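You operate a simulated robot arm through the tools that you are given. There is no shell and no other tool. Be economical: measure what you need, move in short steps, check, and stop when the job is done.

The job below is to be done with a simulated two-armed robot. You get a single attempt, and the scene is never put back.

TASK
Hold the pink box, lift its divider tray out and pack the seaweed underneath.
Fine: tray back in, the rice ball on it; the other snack stays on the board.

Only the result counts: the job must be done as asked and must still hold three seconds after the hand-in. Knocking over, shifting, dropping, spilling or breaking anything else fails it.

THE ROBOT
Two 7-joint arms with two-finger parallel grippers on one trunk, on a base that drives. Base frame: it is fixed to the floor where the robot stands at the start and does not move with it; the origin is under the middle of the robot, x ahead of it, y to its left, z up; the surface under the hand at the start is at about z = 860. Readings come in mm, rad, newtons and seconds.
The left shoulder is at the start at [70, 163, 1195], the right one opposite. With the tool pointing down near the work surface each hand reaches from about 400 to 880 mm from the robot's upright axis, wherever it stands, measured 20 degrees to its own side. Places, roughly: inside of the pink box [500, 200, 900]; pink box (24x12x7 cm) [500, 200, 900]; wooden side counter [600, 300, 900]. Payload 3.43 kg a hand.
Tool frame (each hand has its own): the origin (TCP) lies between the finger pads and is the grasp point; the fingertips stand 34 mm ahead of it; z points along the fingers, y is the line along which they close. Largest opening 128 mm; finger width 24, thickness 12; the body of the gripper, 48 by 130 mm, starts 96 mm behind the TCP.
Orientation is that of the tool frame in the base frame, as a unit quaternion [w, x, y, z]. With the fingers straight down and closing along the base's y, the tool's x points along the base's -x, its y along +y and its z along -z.

THE INTERFACE
- The arms move only by the tool move_arm. It takes "left_motion", "right_motion" or both (then of equal length, played together; a hand with none holds still); each is a list of rows, each a list of 3 entries, a list of its own where there are three numbers: the shift along the tool's x, y, z in units of 30 mm (1.0 is 30 mm), then the turn, a rotation vector about the tool's x, y, z in units of 5 degrees (1.0 is 5 degrees), then the finger opening in mm, from 0 to 128. In form: [[[tx, ty, tz], [ax, ay, az], grip], ...]. A call has 1 to 20 rows; each row shifts and turns the commanded pose from where the row before left it, along the tool's axes as they then stand. A call with a number of a shift or a turn outside -1 to 1 is refused whole. Each row takes 0.2 s and may step no farther than 50 mm and 0.15 rad from the row before; otherwise, or with a gripper value out of range, the whole call is refused. A pose out of reach is approached as far as the arm can. The call stops where the force on the tool passes 40 N (or 10 N more than at its start, if that is more) or the arm is blocked; 0.2 s more then pass. Each finger travels about 153 mm/s and halts on what it meets, pressing with about 29 N; the grip force reading is that of the motor and also rises with nothing between the fingers. The clock runs only during rows and for 0.2 s after the last one: add rows that do not move to give the fingers time. The reply holds the time, the measured pose of the TCP, the force on the tool along the base axes, the opening and the grip force, in the units named above and with some noise, with the torque about the TCP (base axes, N m) and any sound that the robot's microphone picked up, and new pictures: "views" is both (left out), scene, wrist or none (wrist: the cameras of the hands that moved).
- Cameras (640 x 400 px; columns grow to the right, rows downward): "scene" is now at [132.2, 19.2, 1416.4]; the picture's right is [0.22, -0.98, 0.00], its down [-0.63, -0.14, -0.76] and it looks along [0.74, 0.17, -0.65] (base axes); focal length 263 px, centre (320, 200). "left" rides on the left gripper at [76, 11, -160] in its tool frame; the picture's right is [-0.15, 0.99, 0.00], its down [-0.88, -0.13, -0.46] and it looks along [-0.45, -0.07, 0.89] (tool axes); focal length 234 px, centre (320, 200). "right" rides on the right gripper at [76, -11, -160] in its tool frame; the picture's right is [0.15, 0.99, 0.00], its down [-0.88, 0.13, -0.46] and it looks along [-0.45, 0.07, 0.89] (tool axes); focal length 234 px, centre (320, 200). There is no depth. A picture from a camera that has moved, and an enlarged one, comes with that camera's place and axes in the base frame and with its lens.
- move_column(by): slides the trunk up (or, below 0, down) by that many mm; the arms and the scene camera ride with it, the base frame stays. It gives what a move gives, with no picture.
- drive_base(legs): drives the robot by 1 to 6 legs, each [ahead, left, turn to the left] in mm, mm and rad, along the robot's own axes; the way and the turn of a leg run together, so that a leg with both is an arc; at most 1500 mm and 3.142 rad a leg. The arms and the cameras ride along, it lands a little off, and it stops where it bumps. It gives what a move gives, and a new picture of the scene camera.
- aim_head(pan, tilt): turns the head with the scene camera to pan (to the left, within 1.501 rad either way) and tilt (down, from -0.506 to 1.204), counted from straight ahead of the robot. It gives what a move gives, and a new picture of the scene camera.
- zoom(camera, box): a new picture of the part [left, top, right, bottom] of that camera's present view, enlarged. No time passes.
- finish_job(): hands the job in; it is judged then, once.

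Go step by step. Nothing tells you exact positions but the pictures and the camera data: compare them with the known pose of the tool, close in by small moves and look again before you grip or let go. The budget is 120 turns and 260 pictures, counting those below and the enlarged ones. Unless the task says otherwise, let go and move clear before handing in, and close with one line.

The tools are called after "Call:" as name(argument=value, ...) on one line, values as JSON. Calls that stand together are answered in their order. move_arm: Moves the arms, as the interface text tells. Its arguments: {"type":"object","properties":{"left_motion":{"type":"array","items":{"type":"array"}},"right_motion":{"type":"array","items":{"type":"array"}},"views":{"type":"string","enum":["both","scene","wrist","none"]}},"required":[]} The other tools are called the same way: move_column (by) slides the trunk up or down; drive_base (legs) drives the base; aim_head (pan, tilt) turns the head that bears the scene camera; zoom (camera, box) takes an enlarged picture of a part of a camera's view; finish_job () hands the job in.

At the start:

```text
clock: 0.0
left_position: [456.3, 473.9, 1211.1]
left_tool_rot: [0.0, -0.001, 1.0, 0.0]
left_wrist_force: [-0.1, -0.2, 0.4]
left_ft_torque: [-0.01, 0.02, 0.0]
left_grip_width: 128.0
left_grasp_force: 0.1
right_position: [517.6, -71.8, 1218.1]
right_tool_rot: [0.0, -0.001, 1.0, 0.0]
right_wrist_force: [-0.7, 0.5, -0.5]
right_ft_torque: [-0.04, 0.04, 0.03]
right_grip_width: 127.9
right_grasp_force: 0.1
trunk travel left (down, up): [-675.0, 265.0]
robot x, y, heading: [-2.7, -2.6, -0.002]
head pan, tilt: [0.218, 0.703]
```

scene: 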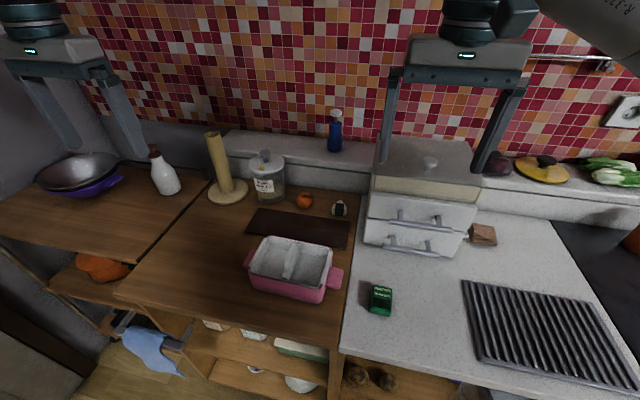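
right: 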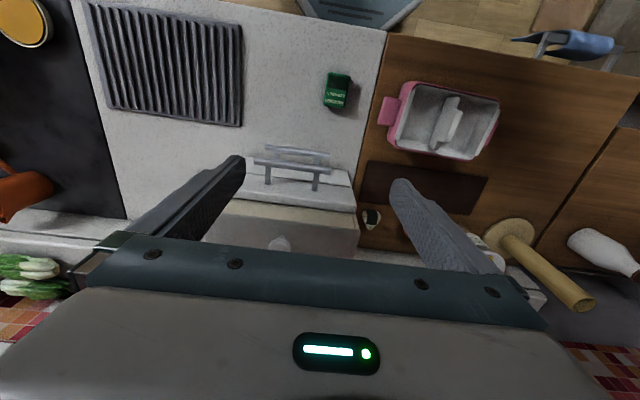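
left: 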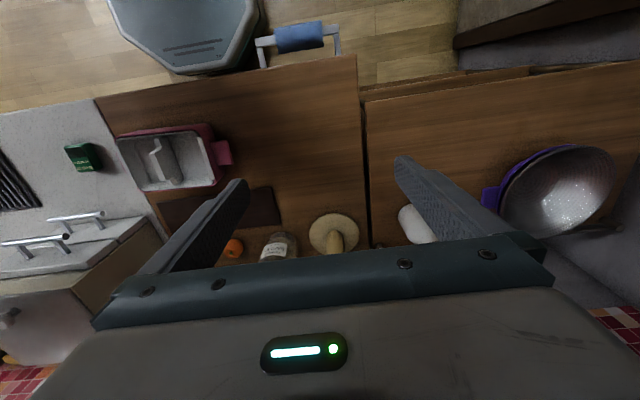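

I see the pink box with a white tray with a divider/handle on the wooden counter, the green seaweed pack to its right, and the rice ball and an orange behind on or near the board. I'll zoom in first.

Call:
zoom(camera="scene", box=[220, 170, 420, 320])

Call:
zoom(camera="right", box=[300, 50, 540, 250])

Call:
zoom(camera="left", box=[40, 90, 300, 270])

```text
2.67 times, centred on (320, 245) of scene
camera zoom: at [132.2, 19.2, 1416.4], right [0.22, -0.98, 0.0], down [-0.63, -0.14, -0.76], along [0.74, 0.17, -0.65], focal length 701 px, centre (320, 80)
```

zoom: 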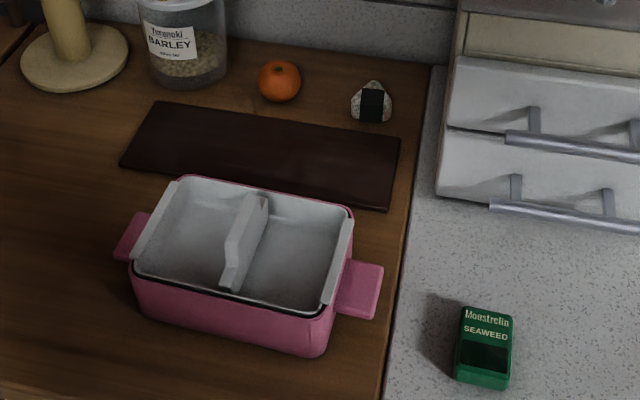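

```text
2.00 times, centred on (420, 150) of right
camera zoom: at [441.3, -82.3, 1378.1], right [-0.15, 0.99, 0.0], down [0.88, 0.13, 0.46], along [0.45, 0.07, -0.89], focal length 468 px, centre (120, 300)
```

zoom: 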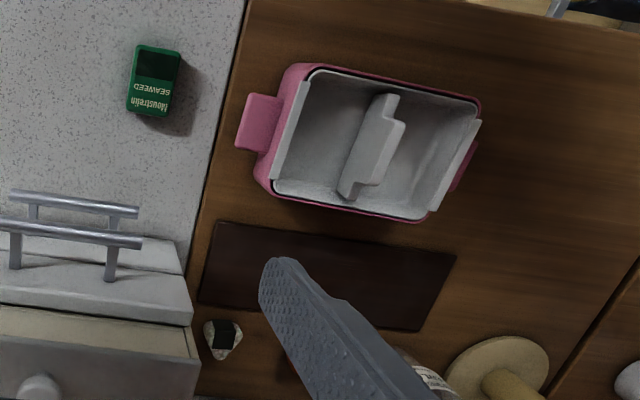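

```text
2.22 times, centred on (170, 180) of left
camera zoom: at [379.6, 484.5, 1370.6], right [0.15, 0.99, 0.0], down [0.88, -0.13, 0.46], along [0.45, -0.07, -0.89], focal length 520 px, centre (653, 244)
```

zoom: 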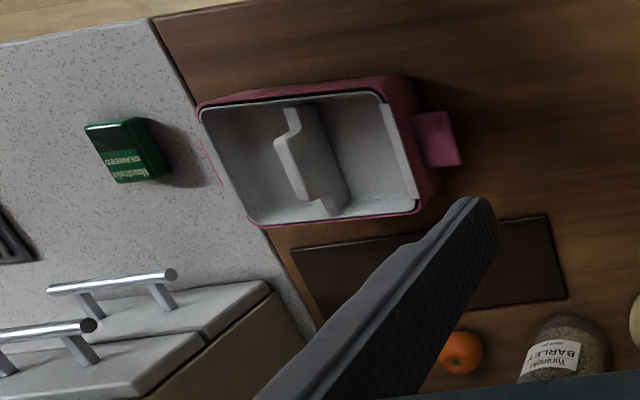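

The box is roughly centred at (475,160), aligned with the base axes, with the seaweed near (452,-45) and the rice ball near (716,94). I'll bring the right hand above the tray to look closely.

Call:
move_arm(right_motion=[[[0.175, 0.967, 0.5], [0, 0, 0], 128], [[0.175, 0.967, 0.5], [0, 0, 0], 128], [[0.175, 0.967, 0.5], [0, 0, 0], 128], [[0.175, 0.967, 0.5], [0, 0, 0], 128], [[0.175, 0.967, 0.5], [0, 0, 0], 128], [[0.175, 0.967, 0.5], [0, 0, 0], 128], [[0.175, 0.967, 0.5], [0, 0, 0], 128], [[0.175, 0.967, 0.5], [0, 0, 0], 128]])

Call:
aim_head(pan=0.25, tilt=0.85)

```text
clock: 1.8
left_position: [454.3, 473.8, 1210.0]
left_tool_rot: [-0.001, -0.002, 1.0, -0.001]
left_wrist_force: [-0.7, 1.0, -0.7]
left_ft_torque: [-0.03, 0.03, 0.03]
left_grip_width: 128.2
left_grasp_force: 0.1
right_position: [473.9, 161.6, 1098.8]
right_tool_rot: [0.001, 0.0, 1.0, -0.001]
right_wrist_force: [-0.1, 0.2, 0.0]
right_ft_torque: [-0.05, 0.03, 0.0]
right_grip_width: 127.9
right_grasp_force: 0.1
trunk travel left (down, up): [-675.0, 265.0]
robot x, y, heading: [0.0, -0.4, 0.003]
head pan, tilt: [0.218, 0.703]
camera scene: at [132.1, 20.7, 1416.3], right [0.22, -0.98, 0.0], down [-0.63, -0.14, -0.76], along [0.74, 0.16, -0.65], focal length 263 px, centre (320, 200)
camera right: at [399.1, 151.0, 1258.0], right [-0.15, 0.99, 0.0], down [0.88, 0.13, 0.46], along [0.45, 0.07, -0.89], focal length 234 px, centre (320, 200)
```

scene: 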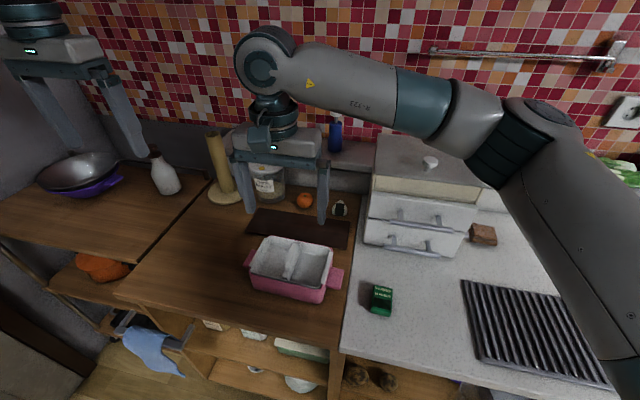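
right: 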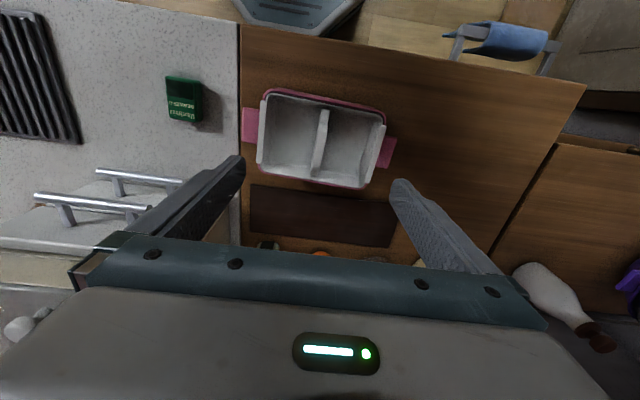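

```text
clock: 2.5
left_position: [456.3, 474.2, 1211.1]
left_tool_rot: [0.0, 0.0, 1.0, 0.0]
left_wrist_force: [-0.4, 0.6, -0.5]
left_ft_torque: [0.0, -0.02, -0.02]
left_grip_width: 128.1
left_grasp_force: 0.1
right_position: [474.6, 159.9, 1097.8]
right_tool_rot: [-0.001, 0.001, 1.0, 0.0]
right_wrist_force: [0.5, -0.3, 0.0]
right_ft_torque: [0.0, -0.01, 0.0]
right_grip_width: 127.9
right_grasp_force: 0.0
trunk travel left (down, up): [-675.0, 265.0]
robot x, y, heading: [4.4, 2.1, 0.003]
head pan, tilt: [0.25, 0.85]
camera scene: at [125.2, 20.0, 1404.4], right [0.25, -0.97, 0.0], down [-0.73, -0.19, -0.66], along [0.64, 0.16, -0.75], focal length 263 px, centre (320, 200)
```

scene: 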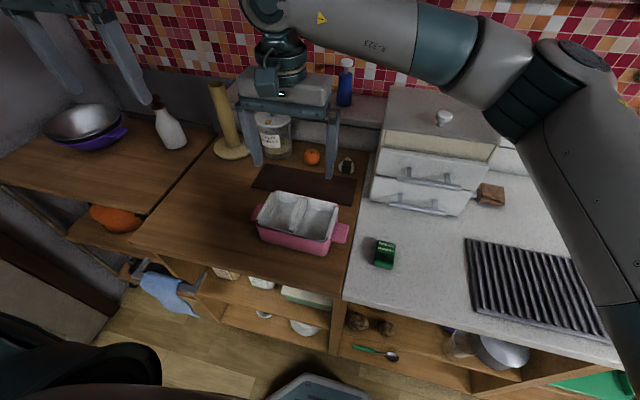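

Call:
zoom(camera="right", box=[230, 70, 410, 200])

Call:
zoom(camera="scene", box=[235, 175, 365, 265])

Call:
zoom(camera="scene", box=[240, 120, 400, 280])

```text
3.08 times, centred on (320, 135) of right
camera zoom: at [399.3, 149.1, 1258.5], right [-0.15, 0.99, 0.0], down [0.88, 0.13, 0.46], along [0.45, 0.07, -0.89], focal length 720 px, centre (320, 400)
```

zoom: 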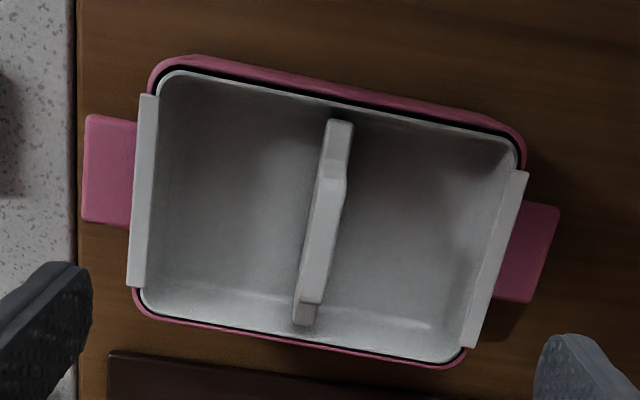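

```text
4.44 times, centred on (300, 220) of scene
camera zoom: at [125.2, 20.0, 1404.4], right [0.25, -0.97, 0.0], down [-0.73, -0.19, -0.66], along [0.64, 0.16, -0.75], focal length 1169 px, centre (409, 111)
```

zoom: 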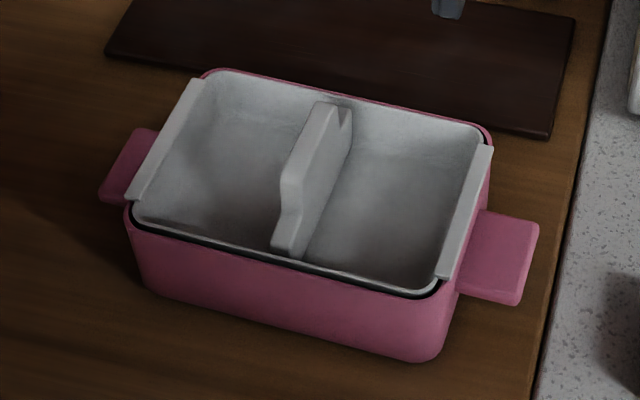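

```text
2.50 times, centred on (320, 200) of scene
camera zoom: at [125.2, 20.0, 1404.4], right [0.25, -0.97, 0.0], down [-0.73, -0.19, -0.66], along [0.64, 0.16, -0.75], focal length 658 px, centre (320, 200)
```

zoom: 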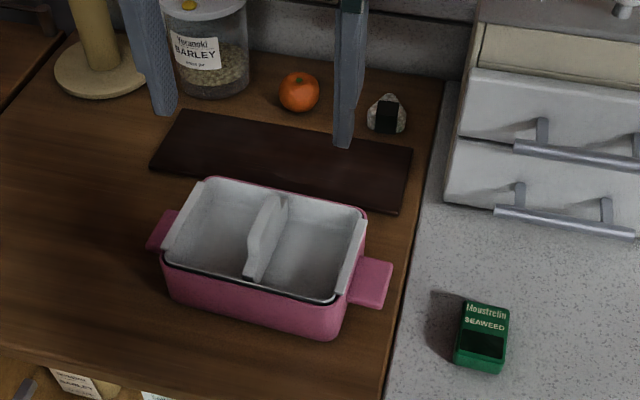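

The divider crest is at about (480,163,950) and the box is yawed around -2°. Next I turn the left hand 90° and tilt it outward so it can grip the left handle clear of the right hand.

Call:
move_arm(left_motion=[[[0, 0, 0.2], [0, 0, 1], 90], [[0, 0, 0.2], [0, 0, 1], 90], [[0, 0, 0.2], [0, 0, 1], 90], [[0, 0, 0.2], [0, 0, 1], 90], [[0, 0, 0.2], [0, 0, 1], 90], [[0, 0, 0.2], [0, 0, 1], 90], [[0, 0, 0.2], [0, 0, 1], 90], [[0, 0, 0.2], [0, 0, 1], 90], [[0, 0, 0.2], [0, 0, 1], 90], [[0, 0, 0.2], [0, 0, 1], 90], [[0, 0, 0.2], [0, 0, 1], 90], [[0, 0, 0.2], [0, 0, 1], 90], [[0, 0, 0.2], [0, 0, 1], 90], [[0, 0, 0.2], [0, 0, 1], 90], [[0, 0, 0.2], [0, 0, 1], 90], [[0, 0, 0.2], [0, 0, 1], 90], [[0, 0, 0.2], [0, 0, 1], 90], [[0, 0, 0.2], [0, 0, 1], 90]])

```text
clock: 6.3
left_position: [455.1, 473.2, 1104.1]
left_tool_rot: [0.0, 0.707, 0.707, 0.0]
left_wrist_force: [0.2, 0.3, 0.4]
left_ft_torque: [0.03, 0.01, 0.01]
left_grip_width: 89.8
left_grasp_force: 0.0
right_position: [474.9, 161.0, 1098.8]
right_tool_rot: [0.0, 0.0, 1.0, -0.001]
right_wrist_force: [0.2, -0.4, -0.2]
right_ft_torque: [0.0, -0.02, -0.02]
right_grip_width: 128.0
right_grasp_force: 0.0
trunk travel left (down, up): [-675.0, 265.0]
robot x, y, heading: [0.0, 1.1, 0.001]
head pan, tilt: [0.25, 0.85]
camera scene: at [125.2, 20.4, 1404.3], right [0.25, -0.97, 0.0], down [-0.73, -0.19, -0.66], along [0.64, 0.16, -0.75], focal length 263 px, centre (320, 200)
camera left: at [466.5, 550.0, 1262.9], right [0.99, -0.15, 0.0], down [-0.13, -0.88, 0.46], along [-0.07, -0.45, -0.89], focal length 234 px, centre (320, 200)
```

scene: 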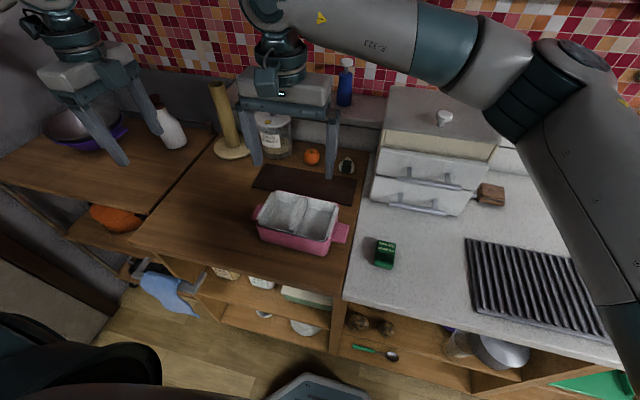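
left: 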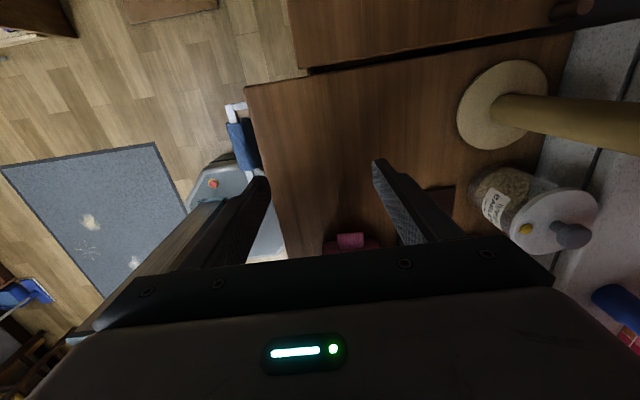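

Call:
move_arm(left_motion=[[[0, 0, 0], [0, -1, 0], 90], [[0, 0, 0], [0, -1, 0], 90], [[0, 0, 0], [0, -1, 0], 90], [[0, 0, 0], [0, -1, 0], 90], [[-0.741, 0.128, 0.855], [0, 0, 0], 90], [[-0.741, 0.128, 0.855], [0, 0, 0], 90], [[-0.741, 0.128, 0.855], [0, 0, 0], 90], [[-0.741, 0.128, 0.855], [0, 0, 0], 90], [[-0.741, 0.128, 0.855], [0, 0, 0], 90], [[-0.741, 0.128, 0.855], [0, 0, 0], 90]])

```text
clock: 8.5
left_position: [480.1, 295.6, 1004.4]
left_tool_rot: [0.124, 0.696, 0.697, -0.122]
left_wrist_force: [0.6, 0.0, -0.2]
left_ft_torque: [0.02, 0.03, 0.0]
left_grip_width: 90.1
left_grasp_force: 0.0
right_position: [475.1, 160.4, 1098.1]
right_tool_rot: [0.0, 0.0, 1.0, 0.0]
right_wrist_force: [0.3, -0.4, 0.4]
right_ft_torque: [0.02, 0.03, -0.02]
right_grip_width: 128.0
right_grasp_force: 0.0
trunk travel left (down, up): [-675.0, 265.0]
robot x, y, heading: [3.7, 0.9, 0.003]
head pan, tilt: [0.25, 0.85]
camera scene: at [126.4, 19.0, 1404.2], right [0.25, -0.97, 0.0], down [-0.73, -0.19, -0.66], along [0.64, 0.16, -0.75], focal length 263 px, centre (320, 200)
camera left: at [491.0, 420.5, 1128.8], right [0.99, -0.14, 0.05], down [-0.13, -0.67, 0.73], along [-0.07, -0.73, -0.68], focal length 234 px, centre (320, 200)
```

scene: 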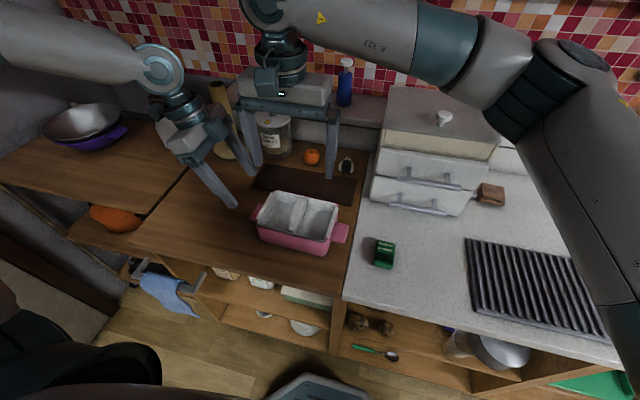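
left: 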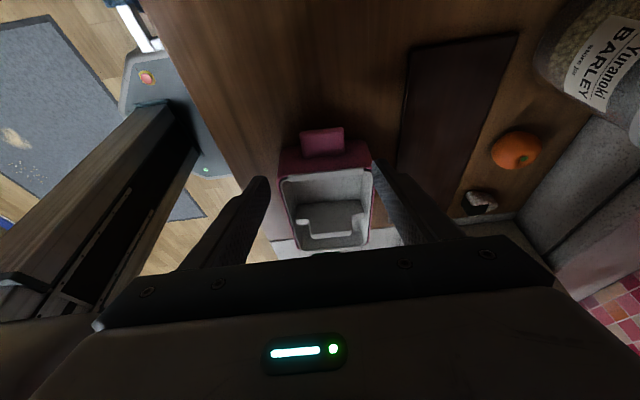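

Call:
zoom(camera="left", box=[230, 110, 430, 260])

Call:
zoom(camera="scene", box=[200, 150, 360, 270])

```text
2.67 times, centred on (330, 185) of left
camera zoom: at [491.0, 420.5, 1128.8], right [0.99, -0.14, 0.05], down [-0.13, -0.67, 0.73], along [-0.07, -0.73, -0.68], focal length 624 px, centre (293, 240)
```

zoom: 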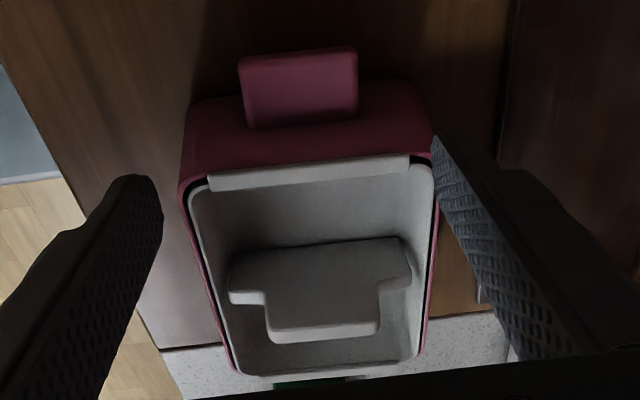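

```text
3.33 times, centred on (280, 210) of scene
camera zoom: at [126.4, 19.0, 1404.2], right [0.25, -0.97, 0.0], down [-0.73, -0.19, -0.66], along [0.64, 0.16, -0.75], focal length 877 px, centre (453, 167)
```

zoom: 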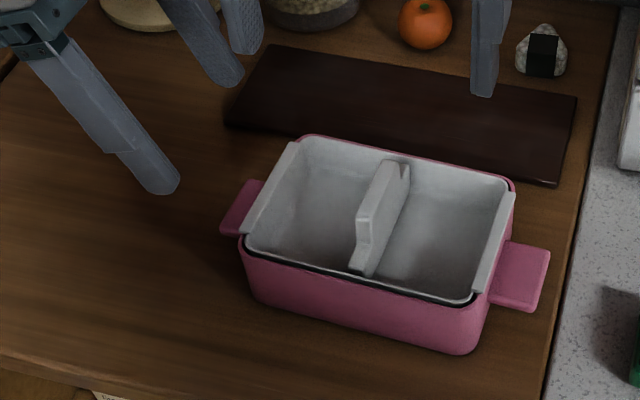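

Call:
move_arm(left_motion=[[[0.108, 0.033, 0.8], [0, 0, 0], 90], [[0.108, 0.033, 0.8], [0, 0, 0], 90], [[0.108, 0.033, 0.8], [0, 0, 0], 90], [[0.108, 0.033, 0.8], [0, 0, 0], 90]])

Call:
zoom(camera="scene", box=[200, 150, 360, 270])

```text
clock: 9.5
left_position: [481.4, 274.4, 909.1]
left_tool_rot: [0.123, 0.696, 0.697, -0.122]
left_wrist_force: [-0.1, 0.1, -1.1]
left_ft_torque: [0.02, -0.02, -0.02]
left_grip_width: 90.0
left_grasp_force: 0.1
right_position: [474.6, 160.1, 1098.3]
right_tool_rot: [-0.001, 0.0, 1.0, 0.0]
right_wrist_force: [0.4, 0.4, 0.4]
right_ft_torque: [0.0, -0.02, 0.04]
right_grip_width: 128.0
right_grasp_force: 0.0
trunk travel left (down, up): [-675.0, 265.0]
robot x, y, heading: [4.3, 2.8, 0.0]
head pan, tilt: [0.25, 0.85]
camera scene: at [126.2, 20.2, 1404.2], right [0.25, -0.97, 0.0], down [-0.73, -0.19, -0.66], along [0.64, 0.16, -0.75], focal length 263 px, centre (320, 200)
camera left: at [493.3, 400.8, 1032.8], right [0.99, -0.14, 0.05], down [-0.13, -0.67, 0.73], along [-0.07, -0.73, -0.68], focal length 234 px, centre (320, 200)
```

scene: 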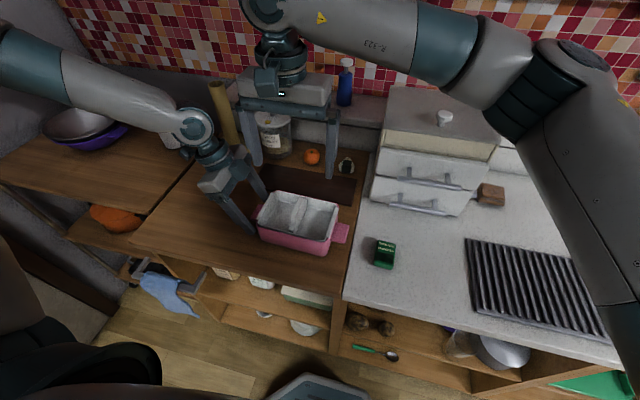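
left: 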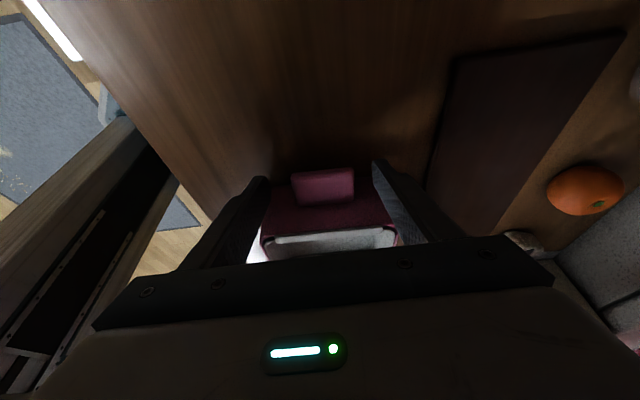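

```text
3.33 times, centred on (280, 210) of scene
camera zoom: at [126.2, 20.2, 1404.2], right [0.25, -0.97, 0.0], down [-0.73, -0.19, -0.66], along [0.64, 0.16, -0.75], focal length 877 px, centre (453, 167)
```

zoom: 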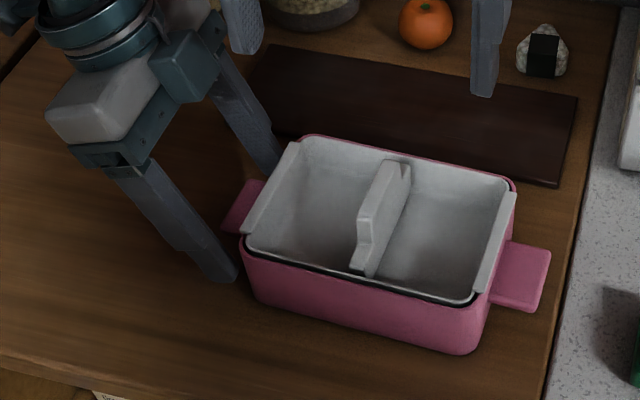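

The handle lies between the left fingertips. I'll lower slightly, centre and close.

Call:
move_arm(left_motion=[[[0, 0.08, 0.2], [0, 0, 0], 90], [[0, 0, 0], [0, 0, 0], 56], [[0, 0, 0], [0, 0, 0], 56], [[0, 0, 0], [0, 0, 0], 42], [[0, 0, 0], [0, 0, 0], 42], [[0, 0, 0], [0, 0, 0], 42]])

Call:
zoom(camera="left", box=[230, 110, 430, 260])

Call:
zoom(camera="scene", box=[200, 150, 360, 270])

```text
clock: 10.9
left_position: [483.3, 272.5, 903.7]
left_tool_rot: [0.123, 0.696, 0.697, -0.123]
left_wrist_force: [-0.5, -0.3, 0.9]
left_ft_torque: [-0.03, 0.05, -0.12]
left_grip_width: 51.8
left_grasp_force: 29.4
right_position: [474.5, 159.9, 1098.7]
right_tool_rot: [0.0, 0.001, 1.0, 0.001]
right_wrist_force: [-0.9, 0.1, -1.0]
right_ft_torque: [0.02, 0.0, -0.02]
right_grip_width: 128.0
right_grasp_force: 0.1
trunk travel left (down, up): [-675.0, 265.0]
robot x, y, heading: [-1.6, 3.4, 0.001]
head pan, tilt: [0.25, 0.85]
camera scene: at [125.0, 20.1, 1404.3], right [0.25, -0.97, 0.0], down [-0.73, -0.19, -0.66], along [0.64, 0.16, -0.75], focal length 263 px, centre (320, 200)
camera left: at [495.0, 398.1, 1027.7], right [0.99, -0.14, 0.05], down [-0.13, -0.67, 0.73], along [-0.07, -0.73, -0.68], focal length 234 px, centre (320, 200)
```

scene: 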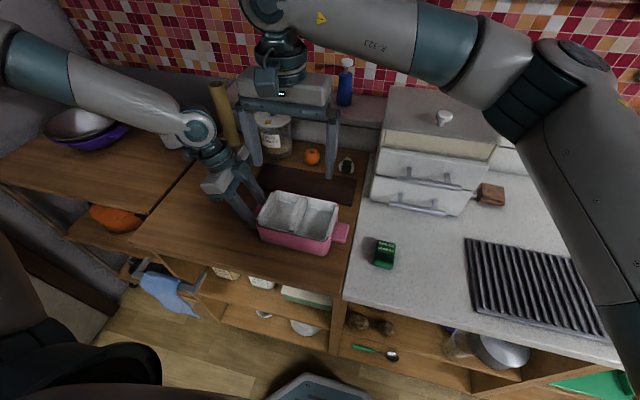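
left: 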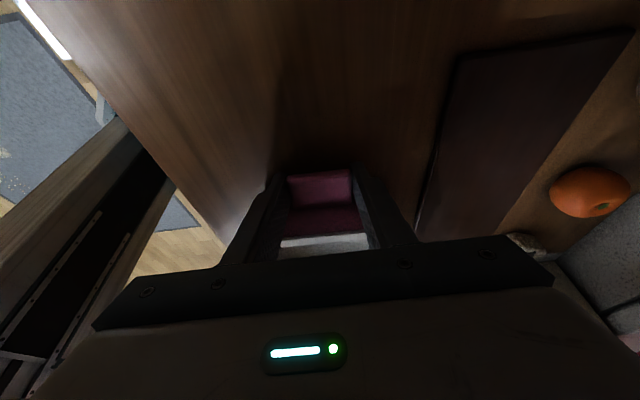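

```text
2.67 times, centred on (330, 185) of left
camera zoom: at [495.0, 398.1, 1027.7], right [0.99, -0.14, 0.05], down [-0.13, -0.67, 0.73], along [-0.07, -0.73, -0.68], focal length 624 px, centre (293, 240)
```

zoom: 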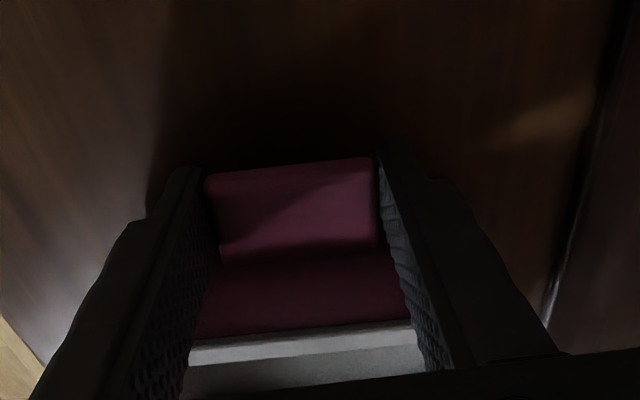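

```text
3.33 times, centred on (280, 210) of scene
camera zoom: at [125.0, 20.1, 1404.3], right [0.25, -0.97, 0.0], down [-0.73, -0.19, -0.66], along [0.64, 0.16, -0.75], focal length 877 px, centre (453, 167)
```

zoom: 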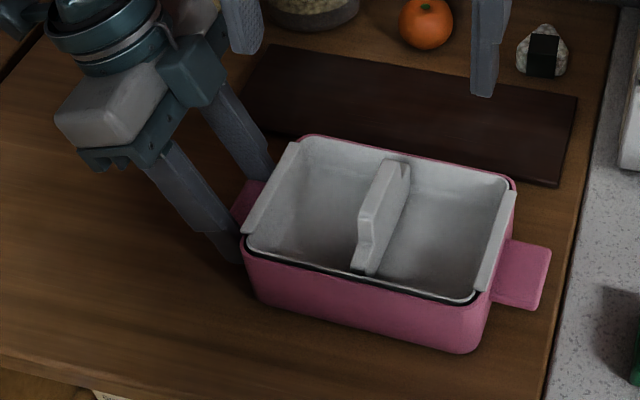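

Handle gripped. Now the right hand goes down over the divider; stopping a bit above to check.

Call:
move_arm(right_motion=[[[-0.18, 0.1, 0.8], [0, 0, 0.44], 70], [[0, 0, 0.9], [0, 0, 0], 60], [[0, 0, 0.9], [0, 0, 0], 60], [[0, 0, 0.7], [0, 0, 0], 60]])

Call:
zoom(camera="right", box=[220, 80, 420, 230])

Call:
zoom(camera="scene", box=[200, 150, 360, 270])

```text
clock: 11.9
left_position: [484.1, 272.5, 903.9]
left_tool_rot: [0.123, 0.696, 0.697, -0.123]
left_wrist_force: [-0.3, -0.2, 1.2]
left_ft_torque: [-0.03, 0.06, -0.11]
left_grip_width: 51.9
left_grasp_force: 29.0
right_position: [479.2, 164.8, 997.1]
right_tool_rot: [0.0, 0.018, 1.0, 0.0]
right_wrist_force: [-0.4, 0.4, -0.4]
right_ft_torque: [-0.03, 0.02, 0.03]
right_grip_width: 60.0
right_grasp_force: 0.0
trunk travel left (down, up): [-675.0, 265.0]
robot x, y, heading: [3.2, -0.1, -0.002]
head pan, tilt: [0.25, 0.85]
camera scene: at [125.2, 20.2, 1404.4], right [0.25, -0.97, 0.0], down [-0.73, -0.19, -0.66], along [0.64, 0.16, -0.75], focal length 263 px, centre (320, 200)
camera right: at [404.5, 157.2, 1159.0], right [-0.11, 0.99, 0.0], down [0.88, 0.1, 0.46], along [0.45, 0.05, -0.89], focal length 234 px, centre (320, 200)
```

scene: 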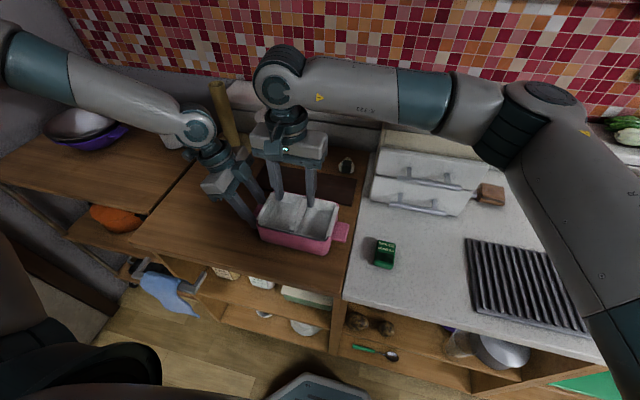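
right: 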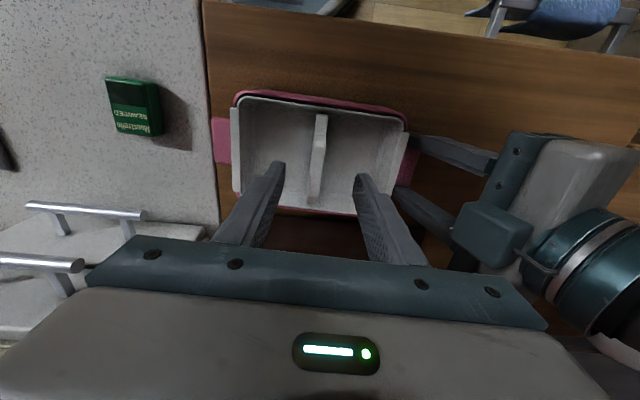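

```text
2.67 times, centred on (320, 155) of right
camera zoom: at [404.5, 157.2, 1159.0], right [-0.11, 0.99, 0.0], down [0.88, 0.1, 0.46], along [0.45, 0.05, -0.89], focal length 624 px, centre (320, 320)
```

zoom: 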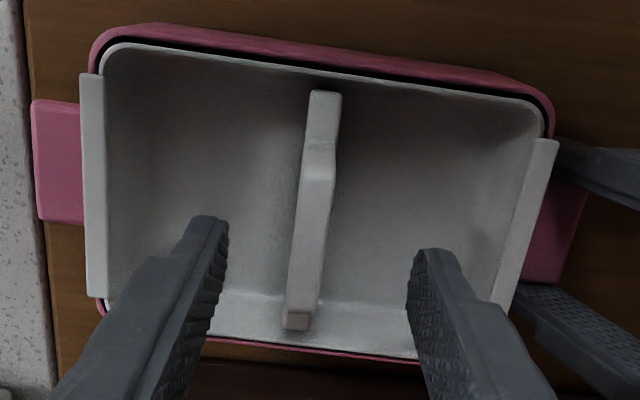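

```text
3.33 times, centred on (280, 210) of scene
camera zoom: at [125.2, 20.2, 1404.4], right [0.25, -0.97, 0.0], down [-0.73, -0.19, -0.66], along [0.64, 0.16, -0.75], focal length 877 px, centre (453, 167)
```

zoom: 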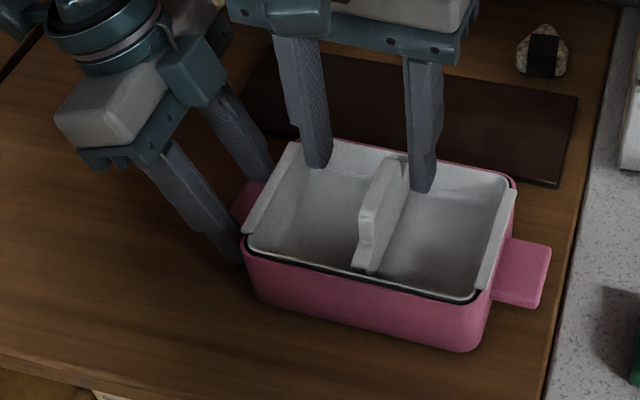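

Call:
move_arm(right_motion=[[[-0.12, -0.08, 0.5], [0, 0, 0], 60], [[0, 0, 0.45], [0, 0, 0], 60], [[0, 0, 0.45], [0, 0, 0], 60], [[0, 0, 0], [0, 0, 0], 25], [[0, 0, 0], [0, 0, 0], 25], [[0, 0, 0], [0, 0, 0], 4], [[0, 0, 0], [0, 0, 0], 4], [[0, 0, 0], [0, 0, 0], 4]])

Call:
zoom(camera="right", box=[220, 80, 420, 230])

Call:
zoom(camera="scene", box=[200, 150, 360, 270])

```text
clock: 13.7
left_position: [483.1, 272.4, 903.6]
left_tool_rot: [0.123, 0.696, 0.697, -0.123]
left_wrist_force: [0.4, 0.1, 1.4]
left_ft_torque: [-0.18, 0.04, -0.11]
left_grip_width: 51.4
left_grasp_force: 29.2
right_position: [483.6, 160.2, 958.1]
right_tool_rot: [0.0, 0.019, 1.0, 0.0]
right_wrist_force: [0.0, -1.1, 0.5]
right_ft_torque: [0.04, -0.03, 0.01]
right_grip_width: 11.3
right_grasp_force: 29.3
trunk travel left (down, up): [-675.0, 265.0]
robot x, y, heading: [-2.8, -3.5, 0.004]
head pan, tilt: [0.25, 0.85]
camera scene: at [125.0, 20.1, 1404.3], right [0.25, -0.97, 0.0], down [-0.73, -0.19, -0.66], along [0.64, 0.16, -0.75], focal length 263 px, centre (320, 200)
camera right: at [408.4, 153.0, 1117.5], right [-0.11, 0.99, 0.0], down [0.89, 0.1, 0.46], along [0.45, 0.05, -0.89], focal length 234 px, centre (320, 200)
```

scene: 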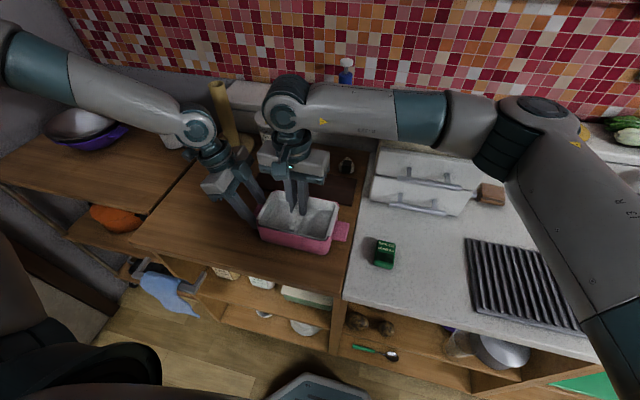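
right: 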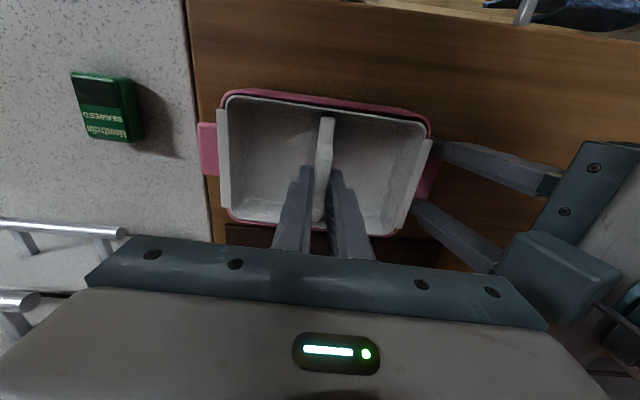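

```text
2.67 times, centred on (320, 155) of right
camera zoom: at [408.4, 153.0, 1117.5], right [-0.11, 0.99, 0.0], down [0.89, 0.1, 0.46], along [0.45, 0.05, -0.89], focal length 624 px, centre (320, 320)
```

zoom: 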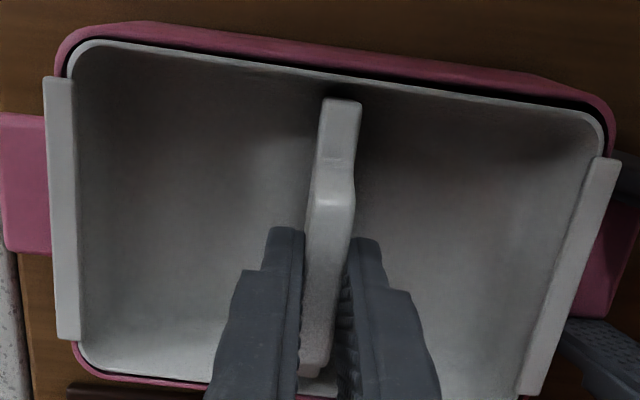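

```text
3.33 times, centred on (280, 210) of scene
camera zoom: at [125.0, 20.1, 1404.3], right [0.25, -0.97, 0.0], down [-0.73, -0.19, -0.66], along [0.64, 0.16, -0.75], focal length 877 px, centre (453, 167)
```

zoom: 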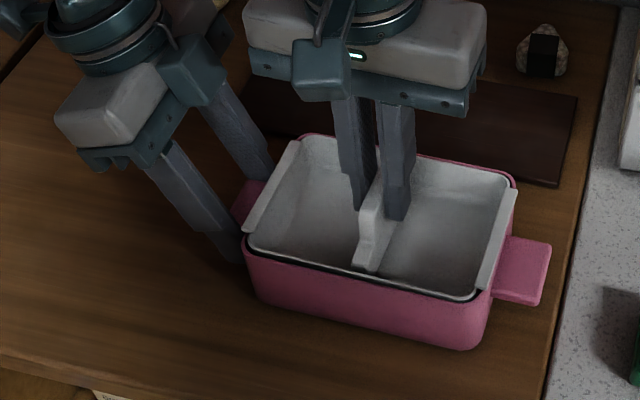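

The divider is gripped at 11 mm. I'll lift straight up slowly and watch the forces.

Call:
move_arm(right_motion=[[[0, 0, -0.3], [0, 0, 0], 4], [[0, 0, -0.3], [0, 0, 0], 4], [[0, 0, -0.4], [0, 0, 0], 4], [[0, 0, -0.4], [0, 0, 0], 4], [[0, 0, -0.5], [0, 0, 0], 4], [[0, 0, -0.6], [0, 0, 0], 4]])

Call:
zoom(camera="scene", box=[200, 150, 360, 270])

```text
clock: 15.1
left_position: [484.7, 272.4, 903.3]
left_tool_rot: [0.123, 0.696, 0.697, -0.124]
left_wrist_force: [-0.9, 0.5, 1.0]
left_ft_torque: [0.0, 0.01, -0.09]
left_grip_width: 51.5
left_grasp_force: 28.4
right_position: [481.9, 160.6, 1032.8]
right_tool_rot: [0.0, 0.019, 1.0, 0.0]
right_wrist_force: [0.2, -0.3, 0.1]
right_ft_torque: [-0.02, 0.0, 0.0]
right_grip_width: 11.1
right_grasp_force: 28.6
trunk travel left (down, up): [-675.0, 265.0]
robot x, y, heading: [0.4, -2.3, -0.002]
head pan, tilt: [0.25, 0.85]
camera scene: at [124.9, 20.2, 1404.3], right [0.25, -0.97, 0.0], down [-0.73, -0.19, -0.66], along [0.64, 0.16, -0.75], focal length 263 px, centre (320, 200)
camera right: at [408.2, 153.1, 1193.0], right [-0.11, 0.99, 0.0], down [0.89, 0.1, 0.46], along [0.45, 0.05, -0.89], focal length 234 px, centre (320, 200)
```

scene: 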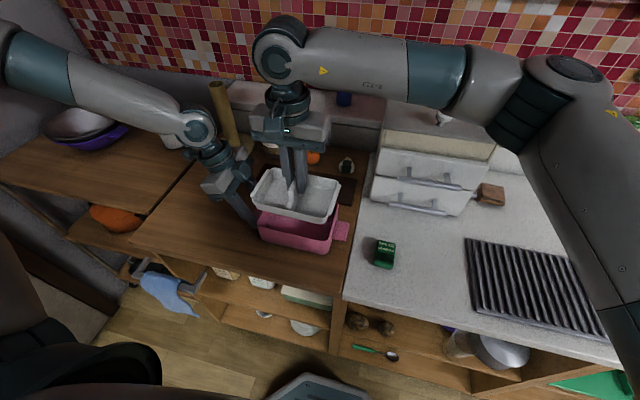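
right: 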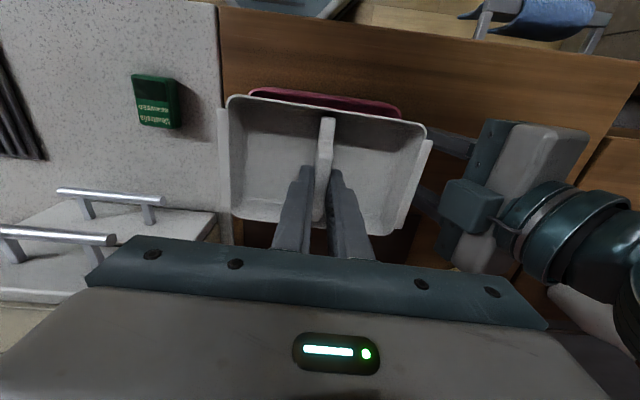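

```text
3.33 times, centred on (280, 210) of scene
camera zoom: at [124.9, 20.2, 1404.3], right [0.25, -0.97, 0.0], down [-0.73, -0.19, -0.66], along [0.64, 0.16, -0.75], focal length 877 px, centre (453, 167)
```

zoom: 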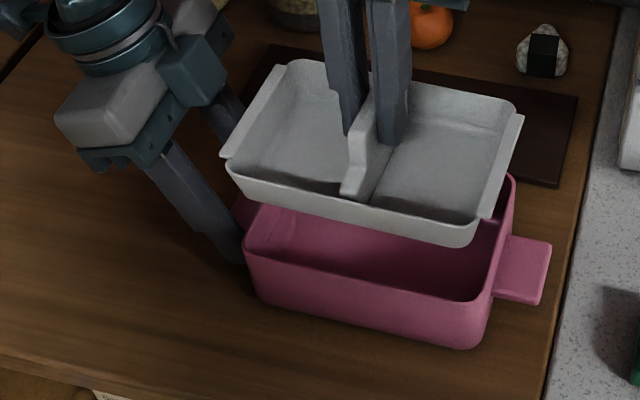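

The tray came out cleanly. The right hand carries it up and to the right, and holds it there while the left hand packs the seaweed.

Call:
move_arm(right_motion=[[[0, 0, -0.5], [0, 0, 0], 4], [[0, 0, -0.8], [0, 0, 0], 4], [[0, 0, -0.9], [0, 0, 0], 4], [[0, 0, -0.9], [0, 0, 0], 4], [[0, 0, -0.9], [0, 0, 0], 4], [[0, -0.4, -0.6], [0, 0, 0], 4], [[0, -0.7, -0.3], [0, 0, 0], 4], [[0, -0.9, 0], [0, 0, 0], 4], [[0, -1, 0], [0, 0, 0], 4], [[0, -1, 0], [0, 0, 0], 4], [[0, -1, 0], [0, 0, 0], 4], [[0, -1, 0], [0, 0, 0], 4], [[0, -1, 0], [0, 0, 0], 4], [[0, -1, 0], [0, 0, 0], 4], [[0, -1, 0], [0, 0, 0], 4], [[0, -1, 0], [0, 0, 0], 4], [[0, -1, 0], [0, 0, 0], 4], [[0, -1, 0], [0, 0, 0], 4], [[0, -0.8, 0], [0, 0, 0], 4], [[0, -0.5, 0], [0, 0, 0], 4]])

```text
clock: 19.3
left_position: [483.2, 272.7, 904.2]
left_tool_rot: [0.123, 0.696, 0.697, -0.123]
left_wrist_force: [0.5, 0.5, 0.1]
left_ft_torque: [-0.03, -0.03, -0.03]
left_grip_width: 51.4
left_grasp_force: 28.6
right_position: [467.3, -238.0, 1179.6]
right_tool_rot: [0.0, 0.019, 1.0, -0.001]
right_wrist_force: [-0.6, -1.1, 0.5]
right_ft_torque: [0.0, -0.02, 0.02]
right_grip_width: 11.4
right_grasp_force: 29.0
trunk travel left (down, up): [-675.0, 265.0]
robot x, y, heading: [-0.4, 1.1, 0.001]
head pan, tilt: [0.25, 0.85]
camera scene: at [125.0, 19.5, 1404.3], right [0.25, -0.97, 0.0], down [-0.73, -0.19, -0.66], along [0.64, 0.16, -0.75], focal length 263 px, centre (320, 200)
camera right: at [391.4, -246.1, 1339.2], right [-0.11, 0.99, 0.0], down [0.88, 0.1, 0.46], along [0.45, 0.05, -0.89], focal length 234 px, centre (320, 200)
```

scene: 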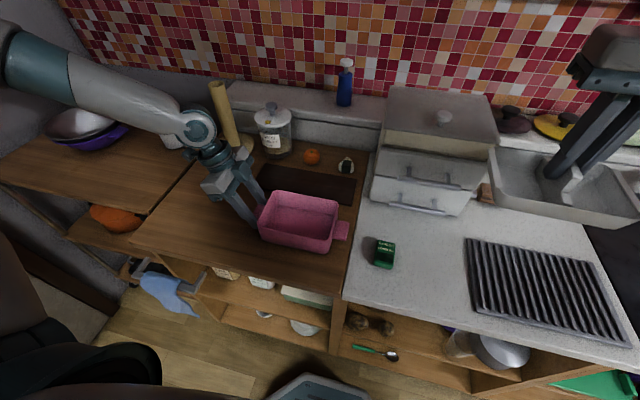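
right: 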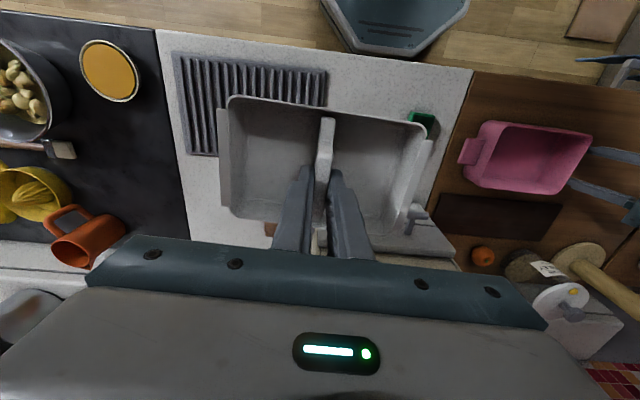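

Call:
zoom(camera="scene", box=[240, 180, 420, 280])

Call:
zoom(camera="scene", box=[350, 220, 414, 284])

```text
3.56 times, centred on (330, 230) of scene
camera zoom: at [125.0, 19.5, 1404.3], right [0.25, -0.97, 0.0], down [-0.73, -0.19, -0.66], along [0.64, 0.16, -0.75], focal length 935 px, centre (284, 93)
```

zoom: 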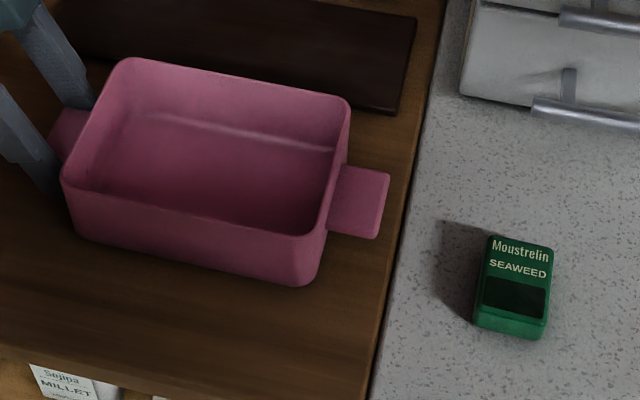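

```text
6.25 times, centred on (382, 252) of scene
camera zoom: at [125.0, 19.5, 1404.3], right [0.25, -0.97, 0.0], down [-0.73, -0.19, -0.66], along [0.64, 0.16, -0.75], focal length 1644 px, centre (-68, -125)
```

zoom: 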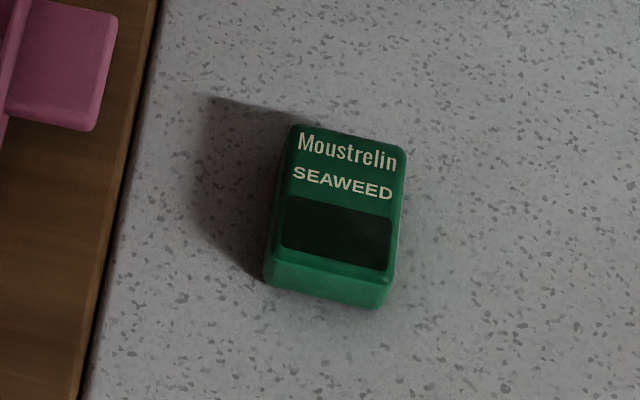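

The seaweed lies flat at about (455,-50), 41 mm wide in y. I release the handle, back off, and turn the left hand back.

Call:
move_arm(left_motion=[[[0, 0, 0], [0, 0, 0], 90], [[0, 0, 0], [0, 0, 0], 90], [[0, 0, -0.5], [0, 0, 0], 90], [[0, 0, -0.8], [0, 0, 0], 90], [[0, 0, -1], [0, 0, 0], 90], [[0, 0, -1], [0, 0, 0], 90], [[0, 0, -1], [0, 0, 0], 90], [[0, 0, -0.5], [0, 1, 0], 90], [[0, 0, 0], [0, 1, 0], 90], [[0, 0, 0], [0, 1, 0], 90], [[0, 0, 0], [0, 1, 0], 90], [[0, 0, 0], [0, 0, -1], 90], [[0, 0, 0], [0, 0, -1], 90], [[0, 0, 0], [0, 0, -1], 90], [[0, 0, 0], [0, 0, -1], 90], [[0, 0, 0], [0, 0, -1], 90], [[0, 0, 0], [0, 0, -1], 90], [[0, 0, 0], [0, 0, -1], 90], [[0, 0, 0], [0, 0, -1], 90], [[0, 0, 0], [0, 0, -1], 90]], views="scene")

Call:
zoom(camera="scene", box=[240, 180, 420, 280])

```text
clock: 23.5
left_position: [482.9, 322.5, 1038.6]
left_tool_rot: [0.0, 0.381, 0.924, 0.0]
left_wrist_force: [0.9, -0.3, 0.9]
left_ft_torque: [0.02, 0.0, 0.02]
left_grip_width: 89.9
left_grasp_force: 0.1
right_position: [466.7, -236.9, 1179.1]
right_tool_rot: [0.001, 0.018, 1.0, -0.001]
right_wrist_force: [-1.0, 0.4, -0.7]
right_ft_torque: [0.02, 0.0, -0.04]
right_grip_width: 10.9
right_grasp_force: 29.1
trunk travel left (down, up): [-675.0, 265.0]
robot x, y, heading: [0.9, 1.3, 0.006]
head pan, tilt: [0.25, 0.85]
camera scene: at [125.2, 20.0, 1404.3], right [0.25, -0.97, 0.0], down [-0.73, -0.19, -0.66], along [0.64, 0.16, -0.75], focal length 263 px, centre (320, 200)
```

scene: 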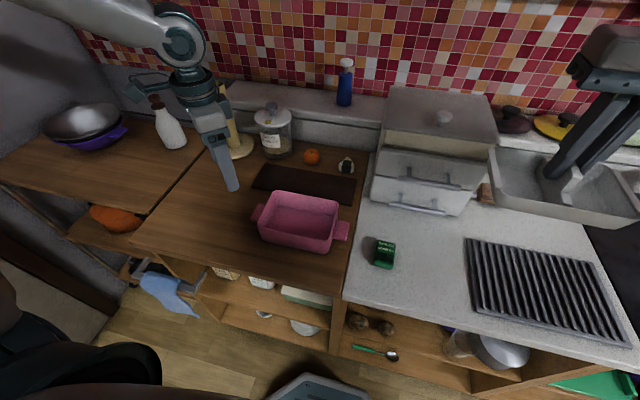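

```text
3.56 times, centred on (330, 230) of scene
camera zoom: at [125.2, 20.0, 1404.3], right [0.25, -0.97, 0.0], down [-0.73, -0.19, -0.66], along [0.64, 0.16, -0.75], focal length 935 px, centre (284, 93)
```

zoom: 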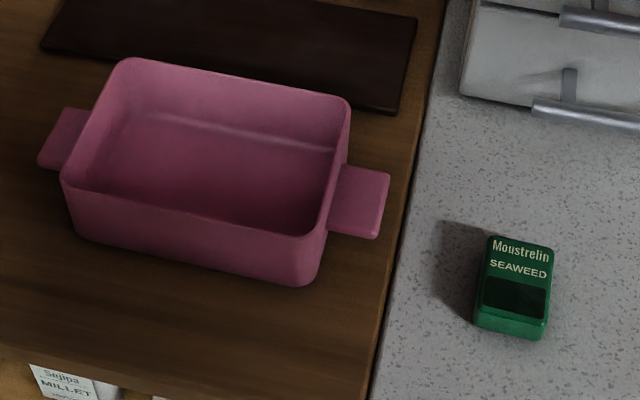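

Call:
move_arm(left_motion=[[[0, 0, 0], [0, 0, -1], 90], [[0, 0, 0], [0, 0, -1], 90], [[0, 0, 0], [0, 0, -1], 90], [[0, 0, 0], [0, 0, -1], 90], [[0, 0, 0], [0, 0, -1], 90], [[0, 0, 0], [0, 0, -1], 90], [[0, 0, 0], [0, 0, -1], 90], [[0, 0, 0], [0, 0, -1], 90], [[0, 0, 0], [0, 0, -1], 90], [[0.085, -1, 0], [0, 0, 0], 90], [[0.085, -1, 0], [0, 0, 0], 90], [[0.085, -1, 0], [0, 0, 0], 90], [[0.085, -1, 0], [0, 0, 0], 90], [[0.085, -1, 0], [0, 0, 0], 90], [[0.085, -1, 0], [0, 0, 0], 90], [[0.085, -1, 0], [0, 0, 0], 90], [[0.085, -1, 0], [0, 0, 0], 90], [[0.085, -1, 0], [0, 0, 0], 90], [[0.085, -1, 0], [0, 0, 0], 90], [[0.085, -1, 0], [0, 0, 0], 90]])

```text
clock: 27.7
left_position: [463.5, 117.4, 1045.1]
left_tool_rot: [0.0, -0.001, 1.0, -0.002]
left_wrist_force: [-0.2, -0.6, 0.5]
left_ft_torque: [0.03, 0.02, -0.04]
left_grip_width: 90.1
left_grasp_force: 0.1
left hand out of reach, approached as far as the arm can: row 16, 17, 18, 19, 20
right_position: [466.9, -238.8, 1179.0]
right_tool_rot: [0.0, 0.019, 1.0, 0.001]
right_wrist_force: [-1.2, 0.4, -0.4]
right_ft_torque: [0.0, 0.01, -0.03]
right_grip_width: 11.4
right_grasp_force: 29.3
trunk travel left (down, up): [-675.0, 265.0]
robot x, y, heading: [4.0, 0.2, -0.002]
head pan, tilt: [0.25, 0.85]
camera scene: at [124.9, 19.9, 1404.4], right [0.25, -0.97, 0.0], down [-0.73, -0.19, -0.66], along [0.64, 0.16, -0.75], focal length 263 px, centre (320, 200)
camera left: at [386.7, 128.9, 1203.7], right [0.15, 0.99, 0.0], down [0.88, -0.13, 0.46], along [0.45, -0.07, -0.89], focal length 234 px, centre (320, 200)
```

scene: 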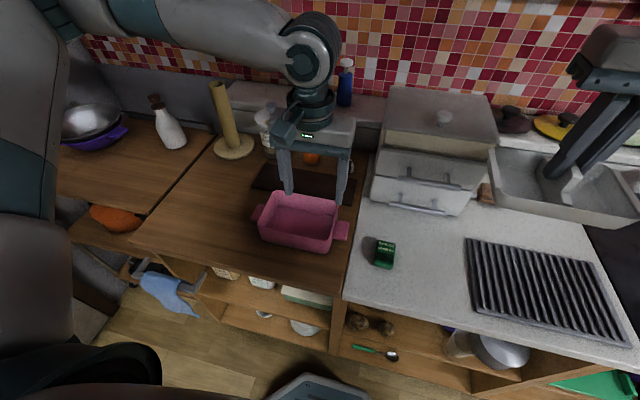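
left: 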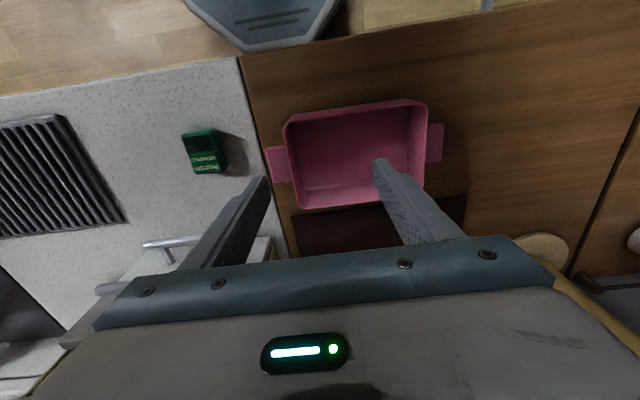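

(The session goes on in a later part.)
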